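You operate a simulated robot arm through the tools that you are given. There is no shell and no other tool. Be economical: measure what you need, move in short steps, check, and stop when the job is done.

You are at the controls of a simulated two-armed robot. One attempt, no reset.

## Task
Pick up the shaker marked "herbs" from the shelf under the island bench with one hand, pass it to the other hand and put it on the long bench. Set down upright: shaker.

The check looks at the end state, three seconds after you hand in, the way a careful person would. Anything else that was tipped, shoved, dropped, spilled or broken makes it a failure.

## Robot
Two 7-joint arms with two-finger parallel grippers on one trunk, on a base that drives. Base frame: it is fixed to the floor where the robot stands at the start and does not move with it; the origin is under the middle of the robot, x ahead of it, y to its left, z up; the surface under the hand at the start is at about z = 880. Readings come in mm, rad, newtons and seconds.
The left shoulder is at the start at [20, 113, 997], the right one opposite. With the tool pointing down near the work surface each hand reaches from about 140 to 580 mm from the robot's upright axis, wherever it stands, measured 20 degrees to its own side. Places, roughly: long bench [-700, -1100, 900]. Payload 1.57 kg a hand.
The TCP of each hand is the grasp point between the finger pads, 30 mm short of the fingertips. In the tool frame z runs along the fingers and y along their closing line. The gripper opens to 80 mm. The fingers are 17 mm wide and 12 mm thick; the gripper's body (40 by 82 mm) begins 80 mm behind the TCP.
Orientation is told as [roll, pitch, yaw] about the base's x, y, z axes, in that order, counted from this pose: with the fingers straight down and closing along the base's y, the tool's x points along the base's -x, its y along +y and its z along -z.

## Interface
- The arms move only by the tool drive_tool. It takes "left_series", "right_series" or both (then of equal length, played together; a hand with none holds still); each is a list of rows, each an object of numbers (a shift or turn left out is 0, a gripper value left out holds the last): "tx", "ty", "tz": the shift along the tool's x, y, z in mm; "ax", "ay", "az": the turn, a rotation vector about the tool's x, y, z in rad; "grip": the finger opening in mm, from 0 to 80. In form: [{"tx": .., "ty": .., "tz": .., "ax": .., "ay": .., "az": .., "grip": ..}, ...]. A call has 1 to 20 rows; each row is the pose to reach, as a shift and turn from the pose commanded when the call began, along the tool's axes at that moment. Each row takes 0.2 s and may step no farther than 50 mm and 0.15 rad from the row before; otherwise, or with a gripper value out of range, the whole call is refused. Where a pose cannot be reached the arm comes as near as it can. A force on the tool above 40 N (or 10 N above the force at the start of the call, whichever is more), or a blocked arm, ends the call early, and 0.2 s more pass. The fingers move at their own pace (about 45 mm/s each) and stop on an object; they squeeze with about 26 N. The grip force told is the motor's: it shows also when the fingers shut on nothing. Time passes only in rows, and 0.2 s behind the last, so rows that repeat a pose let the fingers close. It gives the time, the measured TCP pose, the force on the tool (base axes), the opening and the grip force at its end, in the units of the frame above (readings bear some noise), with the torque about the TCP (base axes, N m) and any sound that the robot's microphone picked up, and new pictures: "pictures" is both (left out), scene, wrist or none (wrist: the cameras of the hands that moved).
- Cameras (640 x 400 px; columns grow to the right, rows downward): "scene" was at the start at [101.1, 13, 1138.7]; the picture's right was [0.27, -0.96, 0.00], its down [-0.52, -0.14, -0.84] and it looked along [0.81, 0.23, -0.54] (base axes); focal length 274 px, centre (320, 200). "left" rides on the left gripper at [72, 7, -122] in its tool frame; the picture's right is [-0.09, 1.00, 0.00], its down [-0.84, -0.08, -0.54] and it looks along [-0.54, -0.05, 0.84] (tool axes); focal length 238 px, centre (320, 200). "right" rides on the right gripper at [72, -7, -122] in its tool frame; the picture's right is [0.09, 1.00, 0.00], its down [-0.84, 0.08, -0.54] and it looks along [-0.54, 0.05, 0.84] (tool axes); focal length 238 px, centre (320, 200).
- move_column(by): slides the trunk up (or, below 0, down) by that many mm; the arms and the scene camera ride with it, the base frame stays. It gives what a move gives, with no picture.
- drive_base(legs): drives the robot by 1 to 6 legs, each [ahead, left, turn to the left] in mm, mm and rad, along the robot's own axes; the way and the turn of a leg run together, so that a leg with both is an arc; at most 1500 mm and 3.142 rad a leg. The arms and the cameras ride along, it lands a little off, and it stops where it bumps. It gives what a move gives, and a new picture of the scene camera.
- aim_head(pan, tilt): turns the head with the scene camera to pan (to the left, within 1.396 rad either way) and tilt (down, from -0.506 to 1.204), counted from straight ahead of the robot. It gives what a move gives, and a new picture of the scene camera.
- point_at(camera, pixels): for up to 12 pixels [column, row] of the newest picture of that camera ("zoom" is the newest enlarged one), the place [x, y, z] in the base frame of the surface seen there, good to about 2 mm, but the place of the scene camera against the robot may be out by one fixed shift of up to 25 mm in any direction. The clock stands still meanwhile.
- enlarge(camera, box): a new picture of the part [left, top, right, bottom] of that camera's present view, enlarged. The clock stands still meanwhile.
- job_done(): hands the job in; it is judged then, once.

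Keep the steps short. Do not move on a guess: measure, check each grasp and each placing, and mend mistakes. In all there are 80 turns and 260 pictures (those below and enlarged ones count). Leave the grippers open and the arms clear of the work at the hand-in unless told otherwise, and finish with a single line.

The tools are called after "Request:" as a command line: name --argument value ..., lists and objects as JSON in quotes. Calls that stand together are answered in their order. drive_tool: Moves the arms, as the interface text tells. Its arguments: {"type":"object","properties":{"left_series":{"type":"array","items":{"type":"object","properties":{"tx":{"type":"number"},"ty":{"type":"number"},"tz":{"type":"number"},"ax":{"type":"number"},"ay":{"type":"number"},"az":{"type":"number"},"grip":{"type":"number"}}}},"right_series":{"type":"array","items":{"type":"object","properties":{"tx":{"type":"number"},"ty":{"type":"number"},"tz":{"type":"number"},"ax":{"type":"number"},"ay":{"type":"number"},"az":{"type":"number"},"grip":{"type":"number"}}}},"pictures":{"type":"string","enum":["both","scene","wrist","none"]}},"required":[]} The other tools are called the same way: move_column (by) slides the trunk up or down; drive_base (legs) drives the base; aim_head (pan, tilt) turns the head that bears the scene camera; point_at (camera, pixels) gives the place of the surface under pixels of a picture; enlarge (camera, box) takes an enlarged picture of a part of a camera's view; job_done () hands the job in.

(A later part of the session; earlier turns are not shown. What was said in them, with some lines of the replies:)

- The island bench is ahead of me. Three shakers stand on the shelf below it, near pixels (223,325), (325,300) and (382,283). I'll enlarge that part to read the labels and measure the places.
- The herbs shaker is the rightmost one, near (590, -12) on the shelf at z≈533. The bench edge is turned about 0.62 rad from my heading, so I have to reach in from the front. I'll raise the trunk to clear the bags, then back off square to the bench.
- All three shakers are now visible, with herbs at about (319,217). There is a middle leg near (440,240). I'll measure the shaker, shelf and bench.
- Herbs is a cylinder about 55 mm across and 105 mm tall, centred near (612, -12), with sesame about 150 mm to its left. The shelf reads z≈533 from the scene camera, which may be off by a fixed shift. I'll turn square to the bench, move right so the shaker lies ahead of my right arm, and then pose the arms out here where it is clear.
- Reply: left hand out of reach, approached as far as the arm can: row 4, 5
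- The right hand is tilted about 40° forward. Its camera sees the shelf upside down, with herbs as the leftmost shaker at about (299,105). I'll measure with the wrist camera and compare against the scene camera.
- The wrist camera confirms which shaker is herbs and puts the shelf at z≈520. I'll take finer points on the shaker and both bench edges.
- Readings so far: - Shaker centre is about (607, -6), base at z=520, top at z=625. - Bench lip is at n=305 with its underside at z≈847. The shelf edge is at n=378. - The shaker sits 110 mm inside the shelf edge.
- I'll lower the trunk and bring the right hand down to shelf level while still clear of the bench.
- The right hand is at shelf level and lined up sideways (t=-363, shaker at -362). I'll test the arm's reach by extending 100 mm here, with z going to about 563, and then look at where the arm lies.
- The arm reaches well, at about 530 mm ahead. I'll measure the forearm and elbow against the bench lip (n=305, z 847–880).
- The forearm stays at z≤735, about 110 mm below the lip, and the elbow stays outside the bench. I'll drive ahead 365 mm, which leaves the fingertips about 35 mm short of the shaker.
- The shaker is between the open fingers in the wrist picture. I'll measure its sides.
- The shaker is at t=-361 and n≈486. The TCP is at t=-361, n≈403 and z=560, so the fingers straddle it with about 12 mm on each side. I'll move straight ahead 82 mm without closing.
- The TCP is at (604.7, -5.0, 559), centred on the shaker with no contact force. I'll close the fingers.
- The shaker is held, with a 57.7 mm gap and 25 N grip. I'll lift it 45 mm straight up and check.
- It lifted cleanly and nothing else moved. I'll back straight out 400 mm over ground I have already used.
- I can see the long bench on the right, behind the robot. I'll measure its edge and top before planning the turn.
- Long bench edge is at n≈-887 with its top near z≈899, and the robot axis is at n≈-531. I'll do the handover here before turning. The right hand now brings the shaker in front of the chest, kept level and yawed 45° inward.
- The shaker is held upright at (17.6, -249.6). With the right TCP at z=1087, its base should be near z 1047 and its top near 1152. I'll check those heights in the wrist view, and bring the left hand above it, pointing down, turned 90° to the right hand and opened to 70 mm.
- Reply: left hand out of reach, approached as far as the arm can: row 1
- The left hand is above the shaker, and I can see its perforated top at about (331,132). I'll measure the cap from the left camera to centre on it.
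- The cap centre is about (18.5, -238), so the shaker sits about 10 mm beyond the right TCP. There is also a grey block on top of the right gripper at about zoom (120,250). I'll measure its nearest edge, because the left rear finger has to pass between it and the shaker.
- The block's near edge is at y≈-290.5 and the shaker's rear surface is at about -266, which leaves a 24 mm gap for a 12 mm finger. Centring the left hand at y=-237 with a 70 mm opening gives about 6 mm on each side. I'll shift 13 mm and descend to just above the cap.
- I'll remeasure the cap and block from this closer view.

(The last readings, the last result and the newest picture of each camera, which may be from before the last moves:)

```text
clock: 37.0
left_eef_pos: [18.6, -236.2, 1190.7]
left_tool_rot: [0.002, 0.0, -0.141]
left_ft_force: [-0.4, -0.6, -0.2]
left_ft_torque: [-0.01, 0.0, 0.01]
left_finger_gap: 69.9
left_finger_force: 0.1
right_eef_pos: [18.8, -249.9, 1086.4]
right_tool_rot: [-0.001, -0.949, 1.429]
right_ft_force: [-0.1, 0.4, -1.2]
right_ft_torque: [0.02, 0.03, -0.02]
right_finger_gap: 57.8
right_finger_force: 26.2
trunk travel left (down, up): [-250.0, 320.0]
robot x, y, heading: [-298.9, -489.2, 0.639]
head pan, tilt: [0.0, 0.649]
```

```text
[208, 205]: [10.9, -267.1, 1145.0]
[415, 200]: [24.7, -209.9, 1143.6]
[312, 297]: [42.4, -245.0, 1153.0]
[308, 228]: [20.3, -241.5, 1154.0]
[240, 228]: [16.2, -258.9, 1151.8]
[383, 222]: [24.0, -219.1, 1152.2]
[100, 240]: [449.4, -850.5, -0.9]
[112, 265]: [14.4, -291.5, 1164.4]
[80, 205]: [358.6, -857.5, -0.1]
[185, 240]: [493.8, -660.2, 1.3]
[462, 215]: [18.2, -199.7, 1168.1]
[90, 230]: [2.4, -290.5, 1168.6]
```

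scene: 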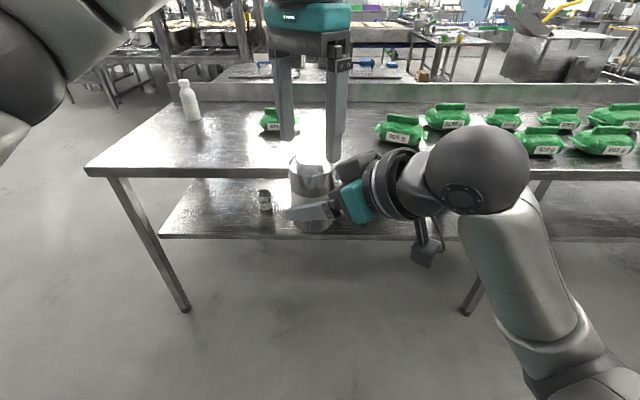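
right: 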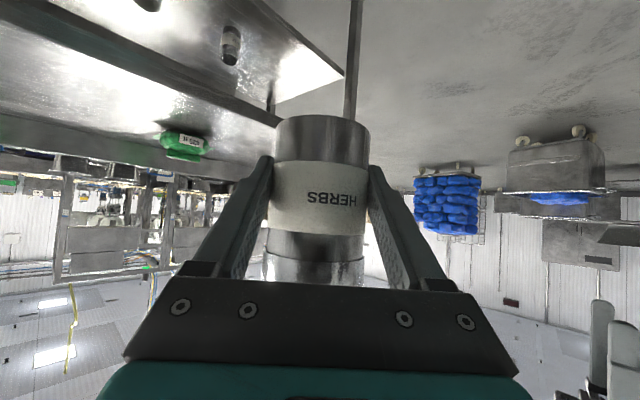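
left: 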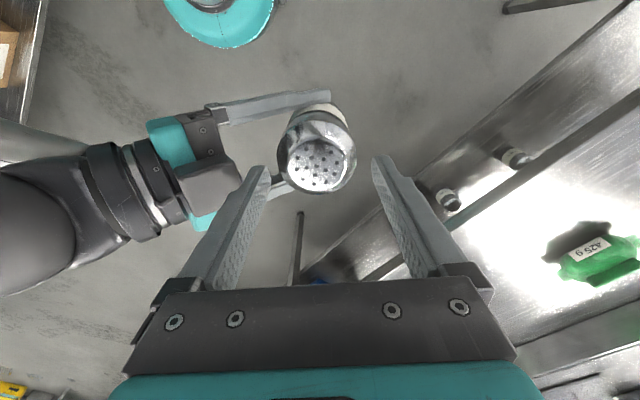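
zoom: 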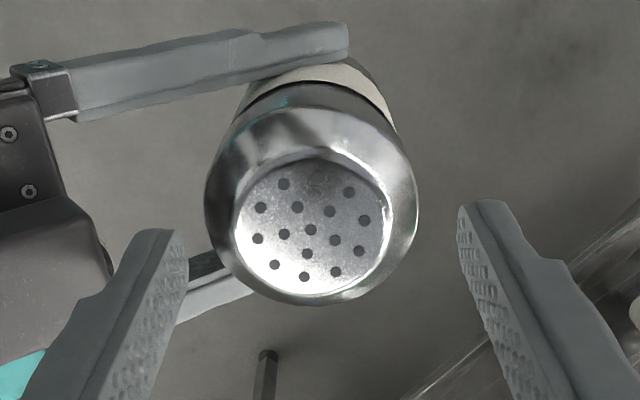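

The centre is at y≈-238.5 and the block at -291, so the rear finger has about 5 mm and 7 mm clearance. I'll descend 62 mm slowly.

Request:
drive_tool --left_series '[{"tz": 8}, {"tz": 16}, {"tz": 24}, {"tz": 32}, {"tz": 40}, {"tz": 48}, {"tz": 56}, {"tz": 62}, {"tz": 62}]'

```text
clock: 39.0
left_eef_pos: [18.0, -237.1, 1129.1]
left_tool_rot: [0.002, -0.001, -0.142]
left_ft_force: [0.0, 0.3, 0.3]
left_ft_torque: [-0.01, 0.01, -0.03]
left_finger_gap: 70.0
left_finger_force: 0.0
right_eef_pos: [18.4, -250.5, 1085.1]
right_tool_rot: [0.0, -0.951, 1.428]
right_ft_force: [-0.3, -0.4, -1.2]
right_ft_torque: [-0.02, 0.01, 0.05]
right_finger_gap: 57.7
right_finger_force: 25.7
trunk travel left (down, up): [-250.0, 320.0]
robot x, y, heading: [-300.3, -490.5, 0.644]
head pan, tilt: [0.0, 0.649]
```

scene: 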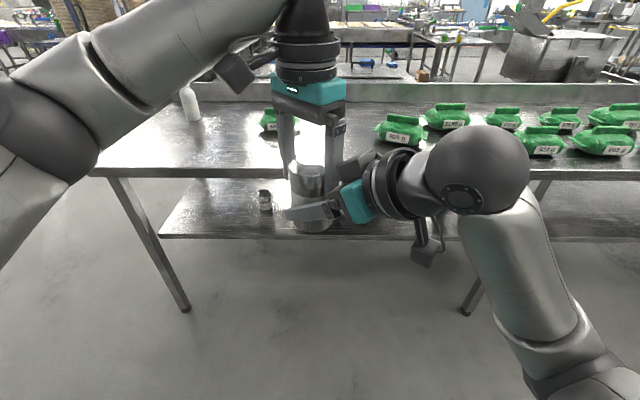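
left: 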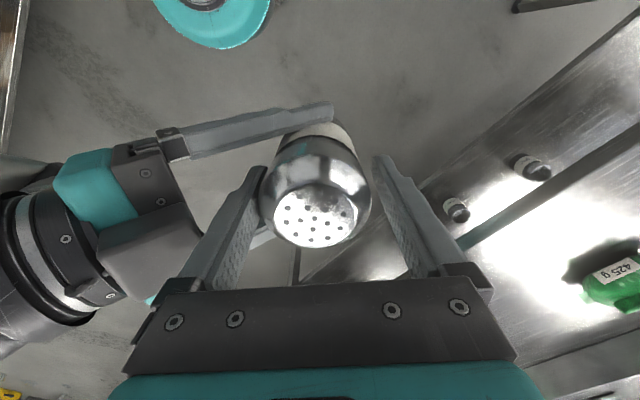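

No contact, and the shaker is between the left fingers. I'll close the left hand.

Request:
drive_tool --left_series '[{"grip": 62}, {"grip": 58}, {"grip": 54}, {"grip": 45}, {"grip": 30}, {"grip": 10}, {"grip": 10}]' --pictures "wrist"

```text
clock: 40.6
left_eef_pos: [18.4, -236.9, 1128.9]
left_tool_rot: [-0.002, 0.001, -0.145]
left_ft_force: [-3.0, -16.8, 0.5]
left_ft_torque: [-0.74, 0.05, -0.09]
left_finger_gap: 58.9
left_finger_force: 25.8
right_eef_pos: [18.3, -249.9, 1086.3]
right_tool_rot: [0.001, -0.951, 1.428]
right_ft_force: [3.5, 17.1, -3.1]
right_ft_torque: [0.03, 0.04, 0.02]
right_finger_gap: 57.7
right_finger_force: 26.2
trunk travel left (down, up): [-250.0, 320.0]
robot x, y, heading: [-301.5, -491.5, 0.637]
head pan, tilt: [0.0, 0.649]
```

left: 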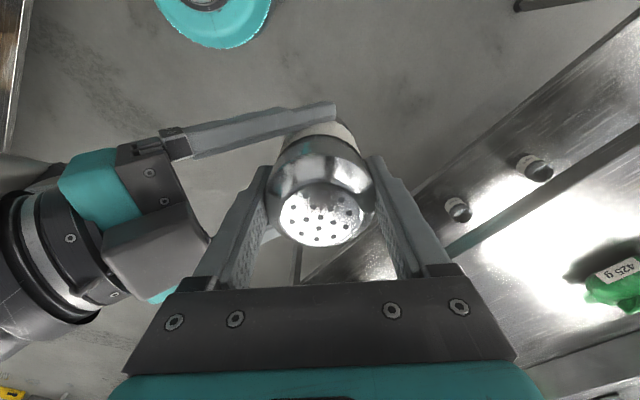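

Both fingers are on the shaker, but a 17 N side load shows the left hand sits slightly too far toward +y. I'll ease it back 1.5 mm to relieve that.

Request:
drive_tool --left_series '[{"ty": -0.7}, {"ty": -1.5}, {"ty": -1.5}]' --pictures "none"

```text
clock: 41.4
left_eef_pos: [17.9, -238.0, 1129.7]
left_tool_rot: [0.001, -0.001, -0.139]
left_ft_force: [1.4, -9.8, -0.3]
left_ft_torque: [-1.14, 0.05, -0.09]
left_finger_gap: 59.2
left_finger_force: 25.7
right_eef_pos: [19.0, -250.1, 1086.8]
right_tool_rot: [0.001, -0.95, 1.429]
right_ft_force: [-1.4, 9.4, -0.8]
right_ft_torque: [0.7, -0.13, 0.07]
right_finger_gap: 57.7
right_finger_force: 25.4
trunk travel left (down, up): [-250.0, 320.0]
robot x, y, heading: [-296.6, -491.4, 0.642]
head pan, tilt: [0.0, 0.649]
```

The load dropped to 10 N. I'll ease another 1.5 mm.

Request:
drive_tool --left_series '[{"ty": -0.7}, {"ty": -1.5}, {"ty": -1.5}]' --pictures "wrist"

```text
clock: 42.2
left_eef_pos: [17.1, -238.2, 1127.6]
left_tool_rot: [0.003, 0.0, -0.138]
left_ft_force: [7.1, 4.3, -1.6]
left_ft_torque: [-0.52, -0.22, -0.07]
left_finger_gap: 59.5
left_finger_force: 25.7
right_eef_pos: [17.7, -250.4, 1086.7]
right_tool_rot: [0.0, -0.949, 1.431]
right_ft_force: [-6.7, -3.8, 1.0]
right_ft_torque: [0.73, -0.06, 0.16]
right_finger_gap: 57.9
right_finger_force: 26.2
trunk travel left (down, up): [-250.0, 320.0]
robot x, y, heading: [-299.5, -491.0, 0.642]
head pan, tilt: [0.0, 0.649]
```

left: 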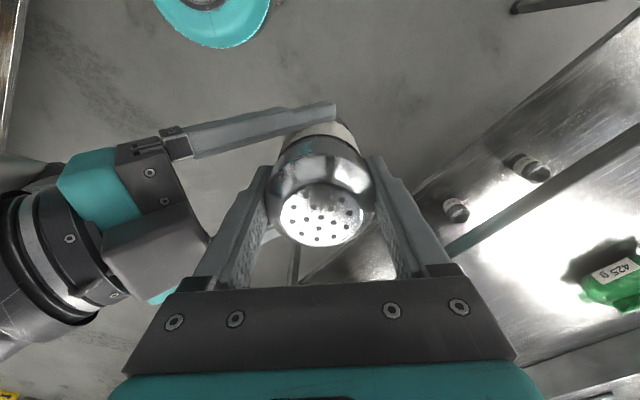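

The loads are now small and the left hand has 26 N of grip. I'll open the right hand and watch that the left keeps hold.

Request:
drive_tool --right_series '[{"grip": 62}, {"grip": 68}, {"grip": 76}, {"grip": 80}, {"grip": 80}]' --pictures "both"

```text
clock: 43.4
left_eef_pos: [16.8, -238.8, 1128.8]
left_tool_rot: [0.003, -0.001, -0.143]
left_ft_force: [0.1, -0.2, -0.3]
left_ft_torque: [0.01, -0.01, 0.0]
left_finger_gap: 59.3
left_finger_force: 26.4
right_eef_pos: [17.9, -249.6, 1086.5]
right_tool_rot: [-0.001, -0.951, 1.427]
right_ft_force: [-0.8, -0.2, -0.4]
right_ft_torque: [0.0, 0.01, 0.01]
right_finger_gap: 80.0
right_finger_force: 0.0
trunk travel left (down, up): [-250.0, 320.0]
robot x, y, heading: [-299.5, -488.4, 0.641]
head pan, tilt: [0.0, 0.649]
```

scene: 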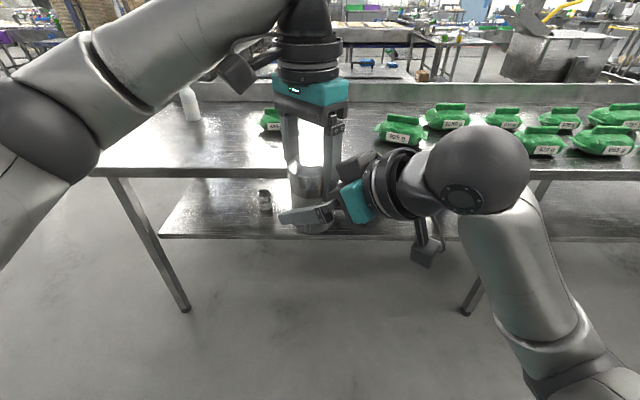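
right: 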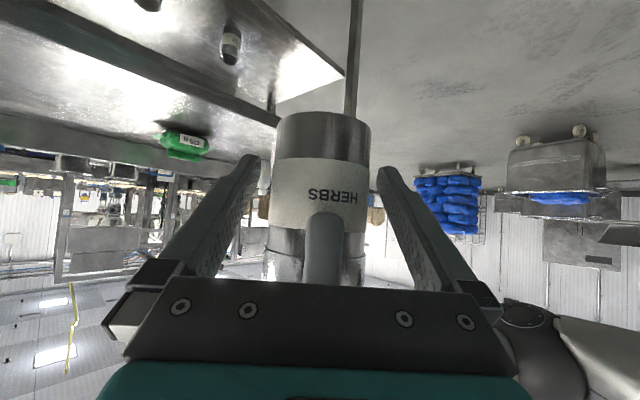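

The left hand holds the shaker alone, with a 59.3 mm gap and 26 N. The right hand is clear, so I'll back it out along its fingers by 140 mm.

Request:
drive_tool --right_series '[{"tz": -20}, {"tz": -40}, {"tz": -65}, {"tz": -90}, {"tz": -115}, {"tz": -140}]' --pictures "both"

```text
clock: 44.8
left_eef_pos: [16.7, -239.5, 1128.9]
left_tool_rot: [0.002, -0.001, -0.14]
left_ft_force: [-0.5, -0.2, 1.4]
left_ft_torque: [0.01, -0.04, 0.03]
left_finger_gap: 59.0
left_finger_force: 26.2
right_eef_pos: [23.8, -352.9, 1179.2]
right_tool_rot: [0.001, -0.948, 1.429]
right_ft_force: [0.2, -1.5, 0.0]
right_ft_torque: [0.0, 0.0, 0.01]
right_finger_gap: 79.8
right_finger_force: 0.0
right hand out of reach, approached as far as the arm can: row 4, 5, 6
trunk travel left (down, up): [-250.0, 320.0]
robot x, y, heading: [-298.7, -492.7, 0.64]
head pan, tilt: [0.0, 0.649]
```

scene: 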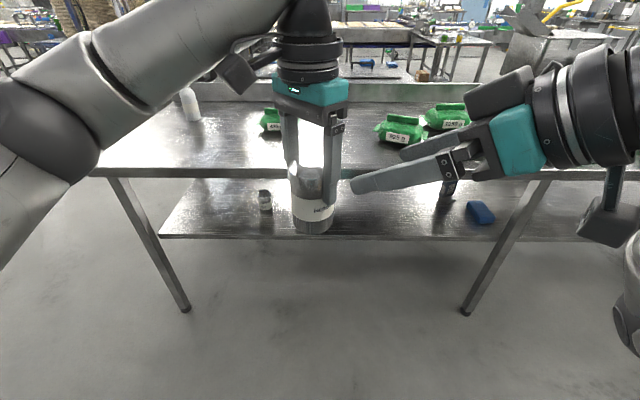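
right: 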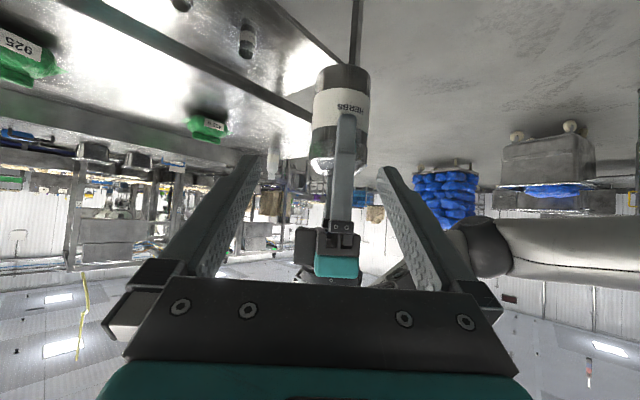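

The shaker hangs upright in the left hand. I'll move the right hand out to the right and straighten it, then go to mid-corridor before turning round.

Request:
drive_tool --right_series '[{"tx": 14, "ty": -15, "tz": -9, "ax": 0.106, "az": 0.076}, {"tx": 28, "ty": -30, "tz": -17, "ax": 0.213, "az": 0.152}, {"tx": 43, "ty": -45, "tz": -26, "ax": 0.319, "az": 0.228}, {"tx": 57, "ty": -60, "tz": -35, "ax": 0.425, "az": 0.305}, {"tx": 72, "ty": -76, "tz": -43, "ax": 0.532, "az": 0.381}, {"tx": 86, "ty": -91, "tz": -52, "ax": 0.638, "az": 0.457}]' --pictures "none"

Request:
drive_base --legs '[[230, 0, 0]]'

```text
clock: 46.2
left_eef_pos: [17.4, -239.6, 1129.5]
left_tool_rot: [0.001, 0.0, -0.141]
left_ft_force: [0.2, 1.1, -0.1]
left_ft_torque: [0.02, 0.01, 0.01]
left_finger_gap: 59.0
left_finger_force: 26.4
right_eef_pos: [153.7, -436.1, 1165.3]
right_tool_rot: [-0.001, -0.948, 0.641]
right_ft_force: [-0.7, 0.3, 0.8]
right_ft_torque: [-0.01, -0.02, 0.0]
right_finger_gap: 79.9
right_finger_force: 0.0
right hand out of reach, approached as far as the arm can: row 1, 2, 3, 4, 5, 6
trunk travel left (down, up): [-250.0, 320.0]
robot x, y, heading: [-301.4, -496.6, 0.641]
head pan, tilt: [0.0, 0.649]
```

```text
clock: 47.9
left_eef_pos: [198.1, -103.4, 1128.5]
left_tool_rot: [0.0, 0.003, -0.14]
left_ft_force: [-0.1, 0.3, 0.8]
left_ft_torque: [-0.02, 0.0, 0.01]
left_finger_gap: 58.9
left_finger_force: 26.4
right_eef_pos: [333.3, -300.6, 1165.0]
right_tool_rot: [0.0, -0.947, 0.644]
right_ft_force: [0.1, 0.4, 0.1]
right_ft_torque: [0.02, -0.02, 0.02]
right_finger_gap: 80.1
right_finger_force: 0.1
trunk travel left (down, up): [-250.0, 320.0]
robot x, y, heading: [-118.8, -355.8, 0.644]
head pan, tilt: [0.0, 0.649]
```

scene: 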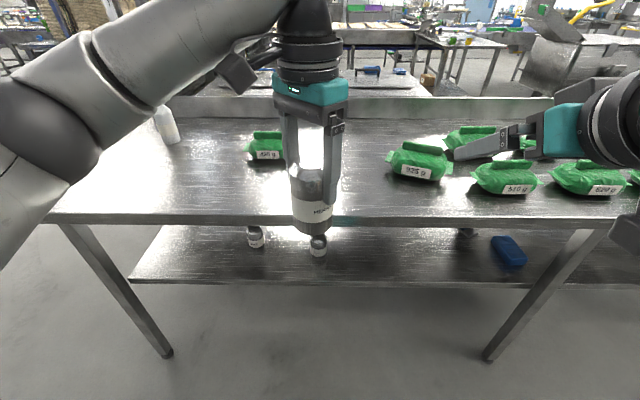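

I'm mid-corridor. I'll turn left in two halves and look after the first.

Request:
drive_base --legs '[[0, 0, 1.57]]'

Request:
aim_head --pan 1.2 --tilt 0.5

```text
clock: 52.1
left_eef_pos: [-377.1, -44.5, 1129.1]
left_tool_rot: [0.001, 0.0, 1.448]
left_ft_force: [-0.2, -0.2, 0.2]
left_ft_torque: [-0.01, 0.01, 0.0]
left_finger_gap: 58.9
left_finger_force: 25.8
right_eef_pos: [-183.0, 94.1, 1164.8]
right_tool_rot: [0.001, -0.947, 2.234]
right_ft_force: [0.6, -0.6, 0.2]
right_ft_torque: [0.0, 0.02, 0.02]
right_finger_gap: 80.0
right_finger_force: 0.0
trunk travel left (down, up): [-250.0, 320.0]
robot x, y, heading: [-117.4, -356.2, 2.232]
head pan, tilt: [0.0, 0.649]
```

scene: 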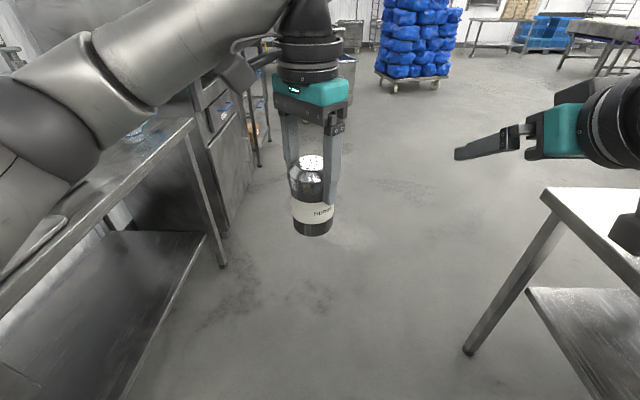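

```text
clock: 53.5
left_eef_pos: [-376.4, -44.9, 1127.3]
left_tool_rot: [0.002, 0.0, 1.448]
left_ft_force: [0.2, -0.4, -0.2]
left_ft_torque: [0.0, -0.02, 0.01]
left_finger_gap: 59.2
left_finger_force: 26.1
right_eef_pos: [-181.9, 94.0, 1166.6]
right_tool_rot: [-0.001, -0.948, 2.234]
right_ft_force: [-0.1, 0.0, -0.5]
right_ft_torque: [0.03, 0.02, -0.04]
right_finger_gap: 79.9
right_finger_force: 0.0
trunk travel left (down, up): [-250.0, 320.0]
robot x, y, heading: [-114.7, -357.0, 2.234]
head pan, tilt: [1.201, 0.499]
```

scene: 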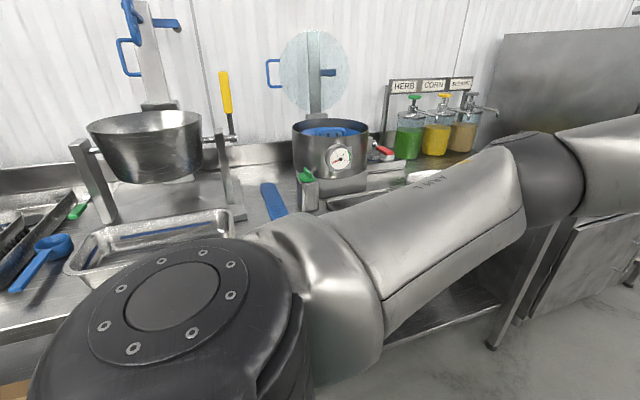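

The long bench holds a pan, a tray, scales and dispensers, so I'll need a free spot. I'll finish the turn to face it.

Request:
drive_base --legs '[[0, 0, 1.54]]'

Request:
aim_head --pan 0.3 --tilt 0.5

```text
clock: 57.6
left_eef_pos: [-447.5, -592.9, 1129.7]
left_tool_rot: [0.002, 0.0, 2.955]
left_ft_force: [0.0, 0.1, -0.4]
left_ft_torque: [-0.01, -0.03, 0.01]
left_finger_gap: 59.2
left_finger_force: 25.7
right_eef_pos: [-573.7, -389.9, 1165.7]
right_tool_rot: [-0.001, -0.948, -2.545]
right_ft_force: [-0.1, 0.1, 0.0]
right_ft_torque: [0.0, -0.03, 0.03]
right_finger_gap: 80.1
right_finger_force: 0.0
trunk travel left (down, up): [-250.0, 320.0]
robot x, y, heading: [-117.4, -354.5, -2.544]
head pan, tilt: [1.201, 0.499]
```

scene: 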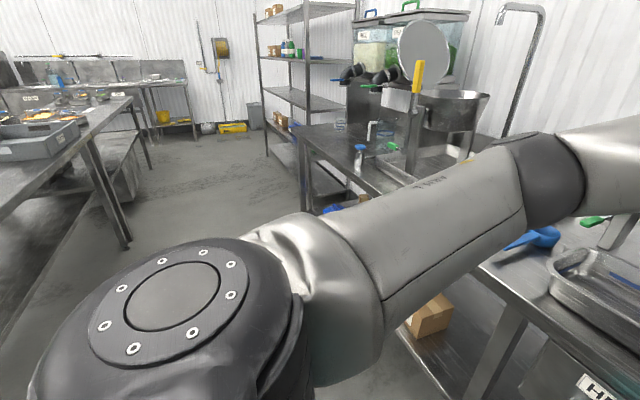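

```text
clock: 58.8
left_eef_pos: [-446.6, -591.7, 1129.8]
left_tool_rot: [0.003, -0.001, 2.952]
left_ft_force: [-0.6, -0.1, 0.6]
left_ft_torque: [0.0, -0.01, 0.02]
left_finger_gap: 59.0
left_finger_force: 25.8
right_eef_pos: [-572.4, -389.0, 1166.7]
right_tool_rot: [-0.001, -0.948, -2.545]
right_ft_force: [0.3, -0.5, -0.5]
right_ft_torque: [-0.01, -0.01, -0.02]
right_finger_gap: 79.9
right_finger_force: 0.1
trunk travel left (down, up): [-250.0, 320.0]
robot x, y, heading: [-117.8, -356.6, -2.544]
head pan, tilt: [0.3, 0.499]
```

scene: 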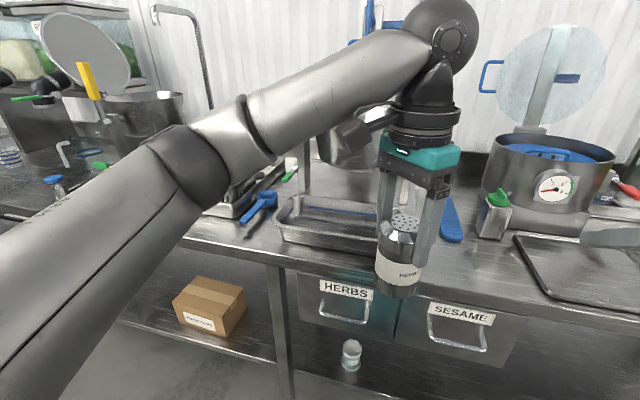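

The bench is now ahead of me. I can see a tray at about (330,225), a blue spatula at (450,220), a scale at (550,190) and a cutting board at (590,265). I'll look around for a clear patch.

Request:
aim_head --pan -0.35 --tilt 0.55

Request:
aim_head --pan 0.05 --tilt 0.7

```text
clock: 59.9
left_eef_pos: [-446.8, -593.2, 1129.1]
left_tool_rot: [0.002, 0.0, 2.953]
left_ft_force: [-0.5, -0.3, 0.5]
left_ft_torque: [-0.01, -0.02, 0.02]
left_finger_gap: 58.8
left_finger_force: 25.7
right_eef_pos: [-573.5, -390.0, 1166.2]
right_tool_rot: [0.0, -0.948, -2.546]
right_ft_force: [0.1, -0.3, 0.1]
right_ft_torque: [0.02, 0.02, -0.01]
right_finger_gap: 79.8
right_finger_force: 0.0
trunk travel left (down, up): [-250.0, 320.0]
robot x, y, heading: [-119.8, -358.7, -2.545]
head pan, tilt: [-0.351, 0.55]
```

scene: 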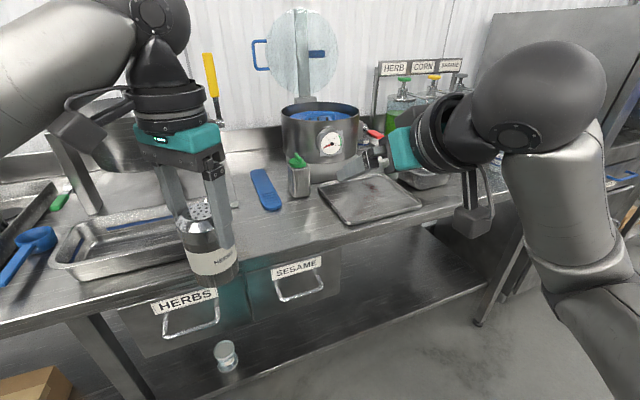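

```text
clock: 60.7
left_eef_pos: [-446.3, -593.3, 1129.3]
left_tool_rot: [0.002, 0.0, 2.954]
left_ft_force: [0.5, -0.1, -0.3]
left_ft_torque: [0.04, 0.02, 0.0]
left_finger_gap: 58.9
left_finger_force: 26.2
right_eef_pos: [-573.6, -389.2, 1166.4]
right_tool_rot: [0.0, -0.948, -2.544]
right_ft_force: [-0.7, 0.4, -0.6]
right_ft_torque: [-0.03, 0.0, -0.03]
right_finger_gap: 79.9
right_finger_force: 0.1
trunk travel left (down, up): [-250.0, 320.0]
robot x, y, heading: [-120.4, -354.6, -2.542]
head pan, tilt: [0.051, 0.7]
```

scene: 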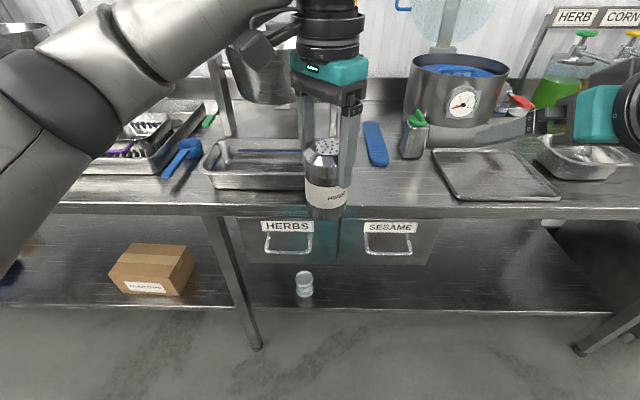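

There is a clear patch in front of the green-topped box, around pixel (395,192), between the spatula and the flat tray. I'll measure it and the things around it.

Request:
point_at --camera "scene" --pixels '[[395, 190], [395, 178], [380, 167], [412, 158], [437, 158], [450, 196], [395, 205], [304, 190], [370, 190], [420, 190], [370, 125], [415, 120]]'

Request:
enlarge --camera "scene" --box '[300, 100, 480, 220]'

```text
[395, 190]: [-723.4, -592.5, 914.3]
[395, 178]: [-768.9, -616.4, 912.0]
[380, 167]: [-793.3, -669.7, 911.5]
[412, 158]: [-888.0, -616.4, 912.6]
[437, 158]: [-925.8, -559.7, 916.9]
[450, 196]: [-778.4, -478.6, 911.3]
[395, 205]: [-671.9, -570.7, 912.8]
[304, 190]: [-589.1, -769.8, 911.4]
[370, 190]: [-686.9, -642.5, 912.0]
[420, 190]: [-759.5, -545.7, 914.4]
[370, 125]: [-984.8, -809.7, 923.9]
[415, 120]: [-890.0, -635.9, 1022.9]
```

```text
3.33 times, centred on (390, 160) of scene
```

zoom: 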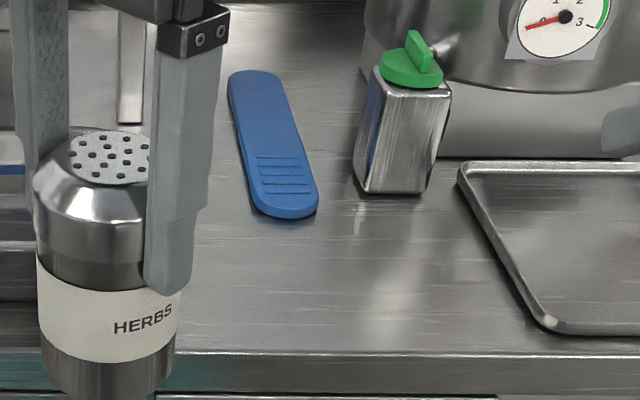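

I'll use the patch at t≈0, n≈-955, about 70 mm in from the edge. It is at least 60 mm from the spatula, the flat tray and the green-topped box. I'll strafe right 217 mm and move ahead 165 mm with the shaker high at z≥1050.

Request:
drive_base --legs '[[0, -217, 0], [165, 0, -0.03]]'

Request:
aim_head --pan -0.05 --tilt 0.85

Request:
drive_tool --left_series '[{"tz": 0}]' --pictures "wrist"

```text
clock: 63.4
left_eef_pos: [-712.8, -493.4, 1128.3]
left_tool_rot: [0.0, 0.001, 2.928]
left_ft_force: [0.0, -0.3, 0.2]
left_ft_torque: [0.02, -0.07, -0.03]
left_finger_gap: 59.1
left_finger_force: 26.2
right_eef_pos: [-832.0, -285.5, 1165.8]
right_tool_rot: [0.0, -0.947, -2.572]
right_ft_force: [0.1, 0.4, 0.8]
right_ft_torque: [0.01, 0.01, -0.03]
right_finger_gap: 80.4
right_finger_force: 0.0
trunk travel left (down, up): [-250.0, 320.0]
robot x, y, heading: [-377.1, -262.6, -2.568]
head pan, tilt: [0.051, 0.7]
```

scene: 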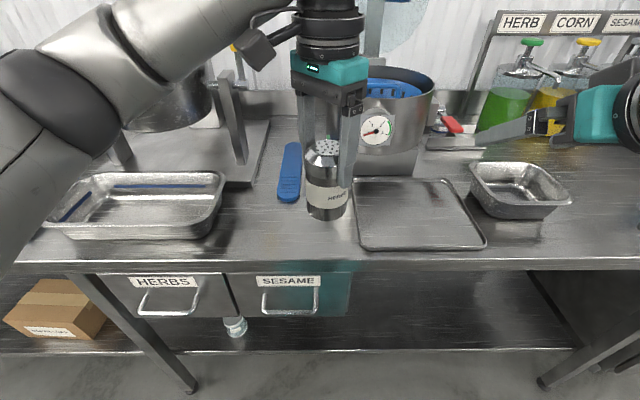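

```text
clock: 64.1
left_eef_pos: [-710.9, -492.1, 1128.3]
left_tool_rot: [0.002, 0.001, 2.928]
left_ft_force: [-0.5, 0.7, -0.7]
left_ft_torque: [-0.06, -0.01, -0.02]
left_finger_gap: 58.8
left_finger_force: 25.4
right_eef_pos: [-831.5, -286.3, 1166.7]
right_tool_rot: [0.0, -0.949, -2.57]
right_ft_force: [-0.3, -0.1, 0.3]
right_ft_torque: [-0.02, 0.02, 0.04]
right_finger_gap: 80.1
right_finger_force: 0.0
trunk travel left (down, up): [-250.0, 320.0]
robot x, y, heading: [-375.9, -262.1, -2.574]
head pan, tilt: [-0.051, 0.85]
```

scene: 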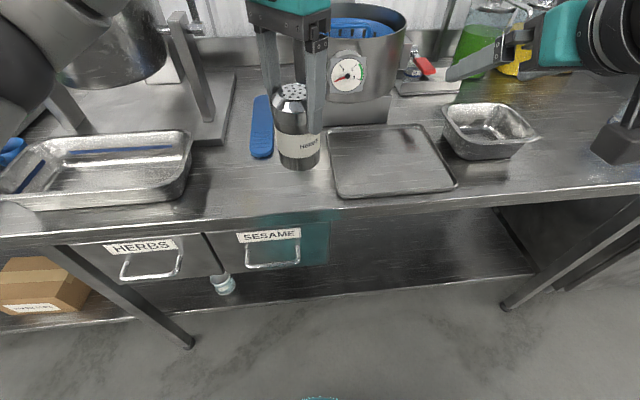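

```text
clock: 64.5
left_eef_pos: [-712.4, -492.4, 1130.1]
left_tool_rot: [0.002, 0.001, 2.929]
left_ft_force: [0.2, 0.6, 0.9]
left_ft_torque: [0.0, -0.01, 0.02]
left_finger_gap: 58.8
left_finger_force: 25.8
right_eef_pos: [-831.8, -285.5, 1165.3]
right_tool_rot: [0.001, -0.949, -2.571]
right_ft_force: [0.3, 0.6, -1.0]
right_ft_torque: [-0.02, 0.0, -0.01]
right_finger_gap: 80.0
right_finger_force: 0.0
trunk travel left (down, up): [-250.0, 320.0]
robot x, y, heading: [-373.1, -261.1, -2.572]
head pan, tilt: [-0.051, 0.85]
```

left: 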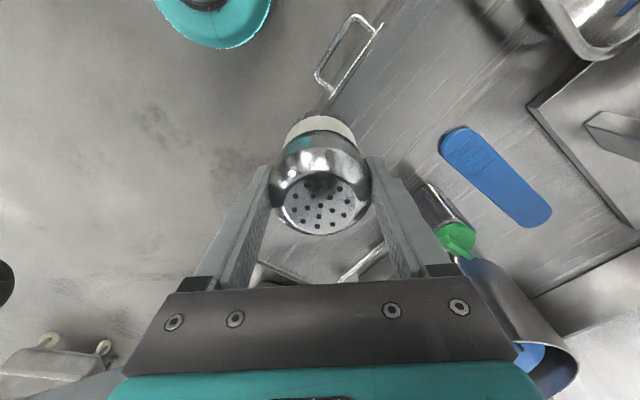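

Over the bench now. I'll measure the surroundings again to choose the exact spot.

Request:
point_at --camera "scene" --pixels '[[262, 158], [332, 160], [342, 198], [193, 155], [188, 190], [230, 200], [270, 185], [290, 195], [270, 215], [252, 140], [272, 145], [225, 145]]'

Request:
point_at --camera "left" --pixels '[[445, 140], [460, 128], [425, 190], [400, 100], [380, 120], [345, 110], [350, 275], [290, 285], [440, 185], [470, 185], [420, 60], [530, 105]]'

```text
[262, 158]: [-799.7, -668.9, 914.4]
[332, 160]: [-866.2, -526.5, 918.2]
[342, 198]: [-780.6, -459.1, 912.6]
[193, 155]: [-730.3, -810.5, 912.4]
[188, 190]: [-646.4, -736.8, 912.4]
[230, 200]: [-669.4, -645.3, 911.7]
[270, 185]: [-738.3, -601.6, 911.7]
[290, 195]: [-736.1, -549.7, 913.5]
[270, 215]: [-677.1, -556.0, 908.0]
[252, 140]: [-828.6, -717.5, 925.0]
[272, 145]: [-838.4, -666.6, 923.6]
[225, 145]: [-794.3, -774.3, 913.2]
```

```text
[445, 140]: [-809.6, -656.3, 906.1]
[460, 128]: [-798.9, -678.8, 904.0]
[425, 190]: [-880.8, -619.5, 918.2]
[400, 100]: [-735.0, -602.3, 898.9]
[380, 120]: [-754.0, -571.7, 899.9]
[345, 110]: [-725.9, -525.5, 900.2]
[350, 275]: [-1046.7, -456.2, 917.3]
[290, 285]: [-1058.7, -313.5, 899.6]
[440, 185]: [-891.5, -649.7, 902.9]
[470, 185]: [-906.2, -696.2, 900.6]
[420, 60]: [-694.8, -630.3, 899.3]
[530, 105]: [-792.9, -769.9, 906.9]
```

The bench top is z≈899.7 by the wrist camera. I'll use (-757, -575), which is 100 mm from the spatula and about 75 mm clear of the flat tray. I'll move over it while high, then lower the trunk 100 mm.

Request:
drive_tool --left_series '[{"tx": -6.5, "ty": 22.5}, {"tx": -13, "ty": 45}, {"tx": -20, "ty": 67.5}, {"tx": -26.2, "ty": 90}, {"tx": -26.2, "ty": 90}]' --pictures "none"

Request:
move_column --by -100

Request:
aim_head --pan 0.05 --tilt 0.75

```text
clock: 65.7
left_eef_pos: [-753.8, -573.1, 1127.2]
left_tool_rot: [0.001, 0.0, 2.929]
left_ft_force: [0.1, 0.4, 1.1]
left_ft_torque: [-0.01, -0.03, 0.01]
left_finger_gap: 59.1
left_finger_force: 26.2
right_eef_pos: [-832.5, -284.7, 1165.2]
right_tool_rot: [0.0, -0.948, -2.571]
right_ft_force: [0.2, -0.6, -0.1]
right_ft_torque: [0.02, -0.01, -0.02]
right_finger_gap: 80.1
right_finger_force: 0.1
trunk travel left (down, up): [-250.0, 320.0]
robot x, y, heading: [-377.6, -263.2, -2.574]
head pan, tilt: [-0.051, 0.85]
```

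```text
clock: 67.1
left_eef_pos: [-752.9, -573.7, 1027.0]
left_tool_rot: [0.002, -0.001, 2.929]
left_ft_force: [0.7, 0.1, 0.5]
left_ft_torque: [0.04, -0.01, 0.02]
left_finger_gap: 59.2
left_finger_force: 25.6
right_eef_pos: [-832.0, -286.4, 1065.9]
right_tool_rot: [-0.001, -0.948, -2.572]
right_ft_force: [0.1, -0.4, 0.2]
right_ft_torque: [-0.01, 0.0, -0.04]
right_finger_gap: 80.4
right_finger_force: 0.1
trunk travel left (down, up): [-150.0, 420.0]
robot x, y, heading: [-379.6, -260.7, -2.573]
head pan, tilt: [-0.051, 0.85]
```

```text
clock: 67.7
left_eef_pos: [-753.5, -572.9, 1027.4]
left_tool_rot: [0.002, 0.001, 2.928]
left_ft_force: [0.1, -0.6, 0.5]
left_ft_torque: [-0.01, -0.01, 0.0]
left_finger_gap: 59.2
left_finger_force: 25.8
right_eef_pos: [-831.2, -286.3, 1064.9]
right_tool_rot: [0.001, -0.948, -2.571]
right_ft_force: [1.2, -0.2, -0.3]
right_ft_torque: [0.04, 0.0, -0.02]
right_finger_gap: 79.9
right_finger_force: 0.1
trunk travel left (down, up): [-150.0, 420.0]
robot x, y, heading: [-373.8, -261.5, -2.573]
head pan, tilt: [0.051, 0.75]
```

scene: 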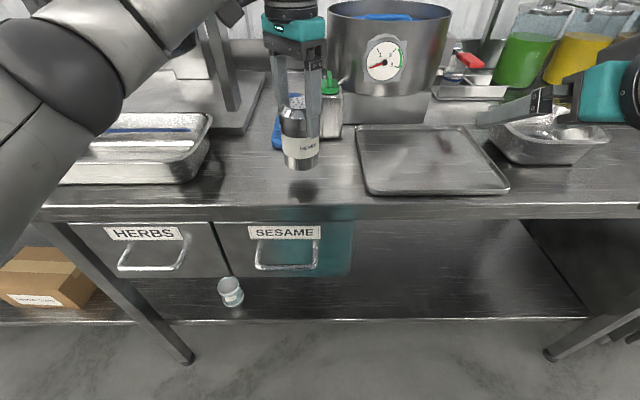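

It is above the free patch. I'll check how upright it is and how high its base is before lowering.

Request:
enlarge --camera "scene" --box '[240, 70, 400, 200]'

Request:
point_at --camera "scene" --pixels '[[300, 166], [300, 163], [300, 142], [300, 120], [300, 168], [300, 171], [300, 180], [286, 160], [316, 158]]'

```text
3.08 times, centred on (320, 135) of scene
```

zoom: 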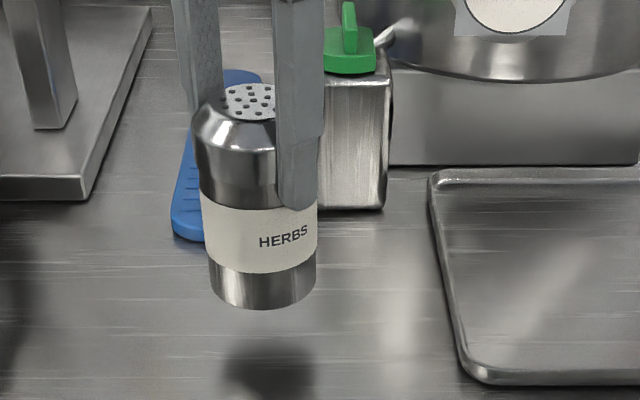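

```text
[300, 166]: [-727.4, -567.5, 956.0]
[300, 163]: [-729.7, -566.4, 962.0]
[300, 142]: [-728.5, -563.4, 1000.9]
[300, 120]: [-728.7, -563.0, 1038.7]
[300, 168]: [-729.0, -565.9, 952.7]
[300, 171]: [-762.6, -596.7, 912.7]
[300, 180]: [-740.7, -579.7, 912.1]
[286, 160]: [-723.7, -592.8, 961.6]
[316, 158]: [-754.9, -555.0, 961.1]
```

It is upright: its face stays within about 1 mm over the visible 80 mm of height. The base is about 40–46 mm above the bench. I'll lower it 34 mm.

Request:
drive_tool --left_series '[{"tz": 8}, {"tz": 16}, {"tz": 24}, {"tz": 30}, {"tz": 34}, {"tz": 34}]' --pictures "scene"

Request:
enlarge --camera "scene" --box '[240, 90, 400, 220]'

Request:
point_at --camera "scene" --pixels '[[300, 178], [300, 180], [300, 182], [300, 184], [300, 186], [300, 188], [300, 190]]'

```text
clock: 69.1
left_eef_pos: [-753.0, -572.6, 994.6]
left_tool_rot: [0.0, 0.0, 2.928]
left_ft_force: [-0.9, 0.4, 1.0]
left_ft_torque: [0.08, -0.05, 0.02]
left_finger_gap: 58.9
left_finger_force: 25.8
right_eef_pos: [-832.5, -286.6, 1065.4]
right_tool_rot: [-0.001, -0.949, -2.571]
right_ft_force: [-1.1, -0.2, -0.6]
right_ft_torque: [0.02, 0.03, 0.02]
right_finger_gap: 79.7
right_finger_force: 0.1
trunk travel left (down, up): [-150.0, 420.0]
robot x, y, heading: [-376.8, -264.1, -2.575]
head pan, tilt: [0.051, 0.75]
```

scene: 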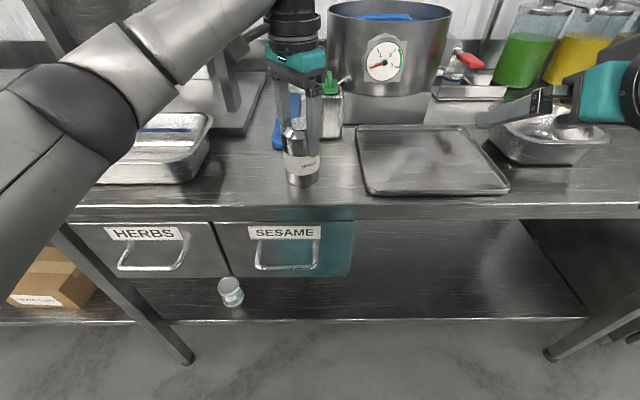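

```text
3.08 times, centred on (320, 155) of scene
```

zoom: 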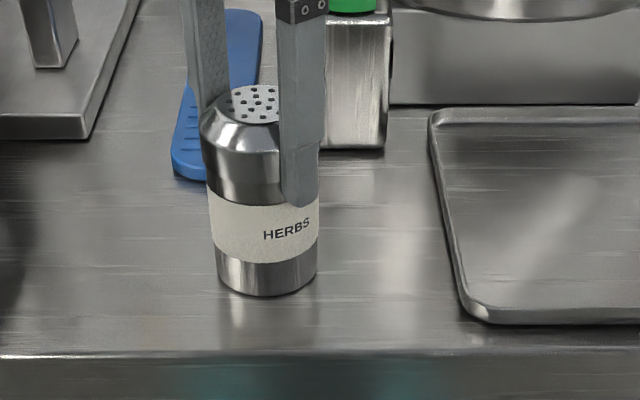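

```text
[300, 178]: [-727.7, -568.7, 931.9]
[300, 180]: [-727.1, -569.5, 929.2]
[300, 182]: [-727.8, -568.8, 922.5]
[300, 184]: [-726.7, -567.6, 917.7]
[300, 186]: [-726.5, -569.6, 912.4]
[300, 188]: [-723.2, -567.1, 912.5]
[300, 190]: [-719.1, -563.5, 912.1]
```

The base is now within a few mm of the surface. I'll lower in 1 mm steps and watch the force.

Request:
drive_tool --left_series '[{"tz": 1}, {"tz": 2}, {"tz": 3}, {"tz": 3}]' --pictures "none"

```text
clock: 70.1
left_eef_pos: [-752.8, -572.9, 990.9]
left_tool_rot: [0.003, -0.002, 2.928]
left_ft_force: [-4.4, 1.0, 16.3]
left_ft_torque: [0.5, 0.11, 0.07]
left_finger_gap: 58.8
left_finger_force: 25.8
right_eef_pos: [-832.6, -286.5, 1066.4]
right_tool_rot: [0.001, -0.949, -2.571]
right_ft_force: [0.2, -0.8, -0.8]
right_ft_torque: [0.01, 0.01, 0.03]
right_finger_gap: 80.2
right_finger_force: 0.1
trunk travel left (down, up): [-150.0, 420.0]
robot x, y, heading: [-375.8, -264.1, -2.576]
head pan, tilt: [0.051, 0.75]
```

It has touched down with 16 N upward. I'll ease up 1 mm, then open gently and look.

Request:
drive_tool --left_series '[{"tz": -1}, {"tz": -1, "grip": 61}, {"tz": -1, "grip": 64}, {"tz": -1, "grip": 70}, {"tz": -1, "grip": 76}, {"tz": -1, "grip": 76}]' --pictures "both"

Request:
enlarge --camera "scene" --box '[240, 90, 400, 220]'

```text
clock: 71.5
left_eef_pos: [-754.3, -574.3, 991.5]
left_tool_rot: [0.003, -0.002, 2.928]
left_ft_force: [-0.3, -0.1, -0.1]
left_ft_torque: [-0.02, 0.0, 0.03]
left_finger_gap: 75.9
left_finger_force: 0.1
right_eef_pos: [-831.9, -286.6, 1065.5]
right_tool_rot: [0.001, -0.947, -2.57]
right_ft_force: [0.2, -0.5, 0.0]
right_ft_torque: [0.0, 0.0, 0.02]
right_finger_gap: 80.1
right_finger_force: 0.1
trunk travel left (down, up): [-150.0, 420.0]
robot x, y, heading: [-377.9, -262.8, -2.577]
head pan, tilt: [0.051, 0.75]
```

scene: 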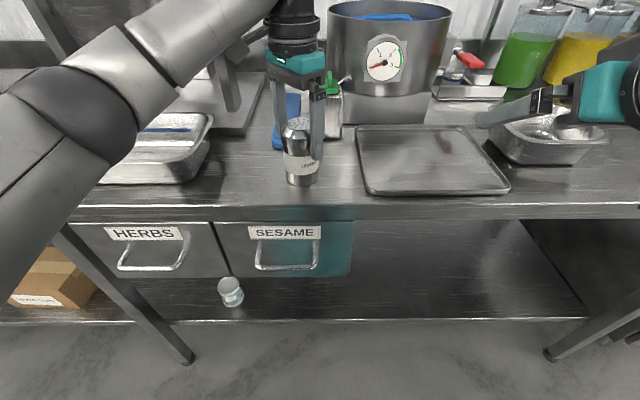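
left: 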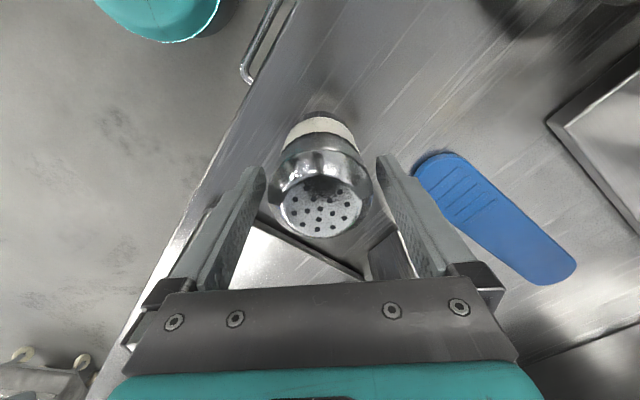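

```text
3.08 times, centred on (320, 155) of scene
```

zoom: 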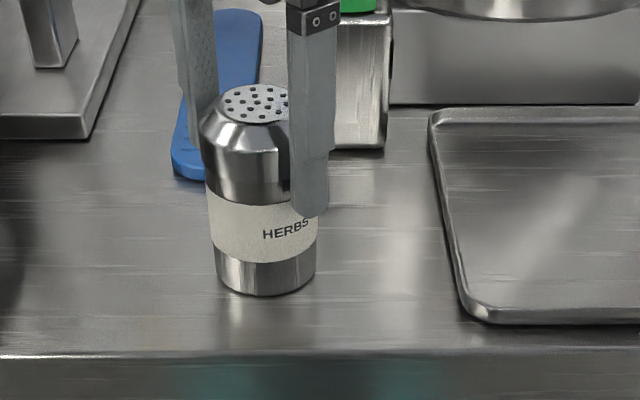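

The shaker stands upright on the bench and both fingers are clear. I'll raise the left hand straight up.

Request:
drive_tool --left_series '[{"tz": -10}, {"tz": -25}, {"tz": -45}, {"tz": -70}, {"tz": -100}, {"tz": -130}, {"tz": -150}]' --pictures "both"

```text
clock: 73.1
left_eef_pos: [-754.2, -573.2, 1141.9]
left_tool_rot: [0.002, 0.0, 2.929]
left_ft_force: [0.3, -0.5, 0.2]
left_ft_torque: [-0.04, -0.02, 0.0]
left_finger_gap: 76.0
left_finger_force: 0.2
right_eef_pos: [-832.2, -286.2, 1065.3]
right_tool_rot: [0.0, -0.948, -2.571]
right_ft_force: [0.4, -0.5, 0.0]
right_ft_torque: [0.0, 0.02, 0.02]
right_finger_gap: 79.9
right_finger_force: 0.0
trunk travel left (down, up): [-150.0, 420.0]
robot x, y, heading: [-375.8, -266.1, -2.575]
head pan, tilt: [0.051, 0.75]
```

scene: 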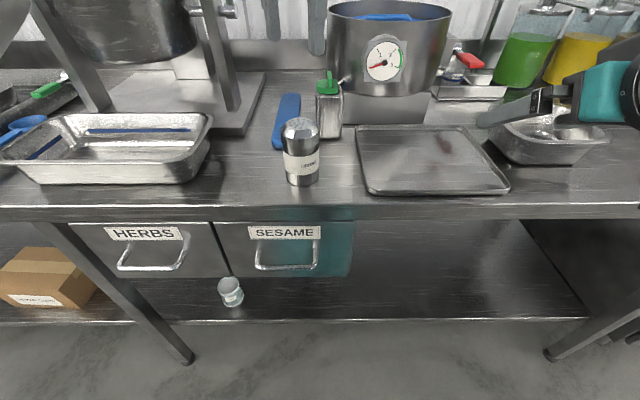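
left: 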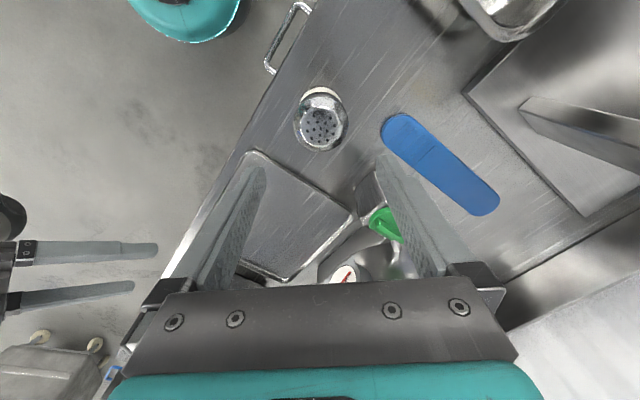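

The shaker stands alone and nothing else has moved. I'll back off 200 mm so both arms are clear and take a last look.

Request:
drive_base --legs '[[-200, 0, 0]]'

Request:
enlarge --camera "scene" --box '[180, 30, 420, 180]'

```text
clock: 74.7
left_eef_pos: [-585.2, -466.0, 1141.2]
left_tool_rot: [0.001, 0.0, 2.929]
left_ft_force: [-0.5, -0.1, -0.4]
left_ft_torque: [-0.01, 0.02, -0.04]
left_finger_gap: 76.2
left_finger_force: 0.0
right_eef_pos: [-664.0, -177.6, 1065.6]
right_tool_rot: [-0.001, -0.949, -2.571]
right_ft_force: [0.1, 0.8, 0.2]
right_ft_torque: [0.02, -0.03, 0.01]
right_finger_gap: 80.2
right_finger_force: 0.1
trunk travel left (down, up): [-150.0, 420.0]
robot x, y, heading: [-208.8, -160.4, -2.57]
head pan, tilt: [0.051, 0.75]
```

scene: 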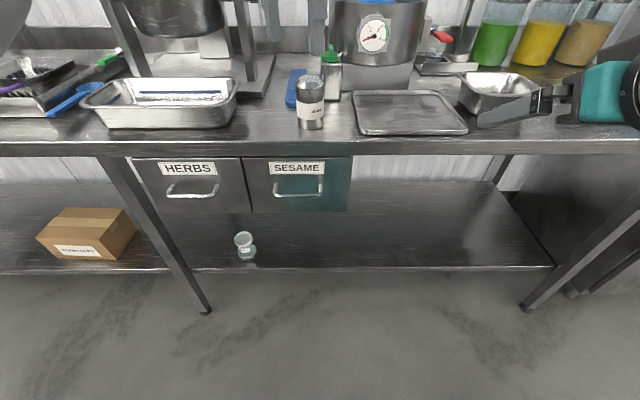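

```text
2.67 times, centred on (300, 105) of scene
```

zoom: 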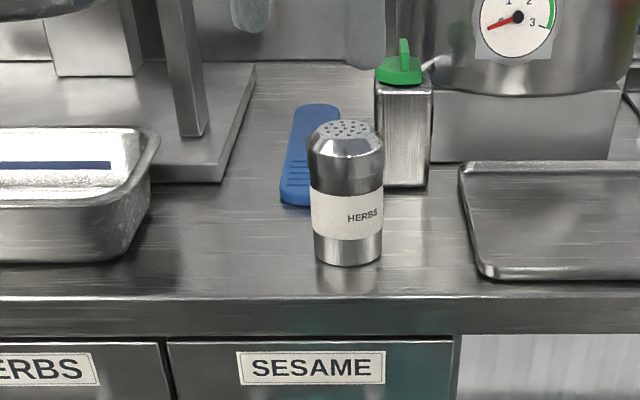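

The herbs shaker stands upright on the long bench, the grippers are open and the arms are clear. I'll hand in.

Request:
job_done

```text
The job is handed in.
```

The herbs shaker was picked up with the right hand, passed to the left, and set upright on the long bench; I saw nothing else disturbed.
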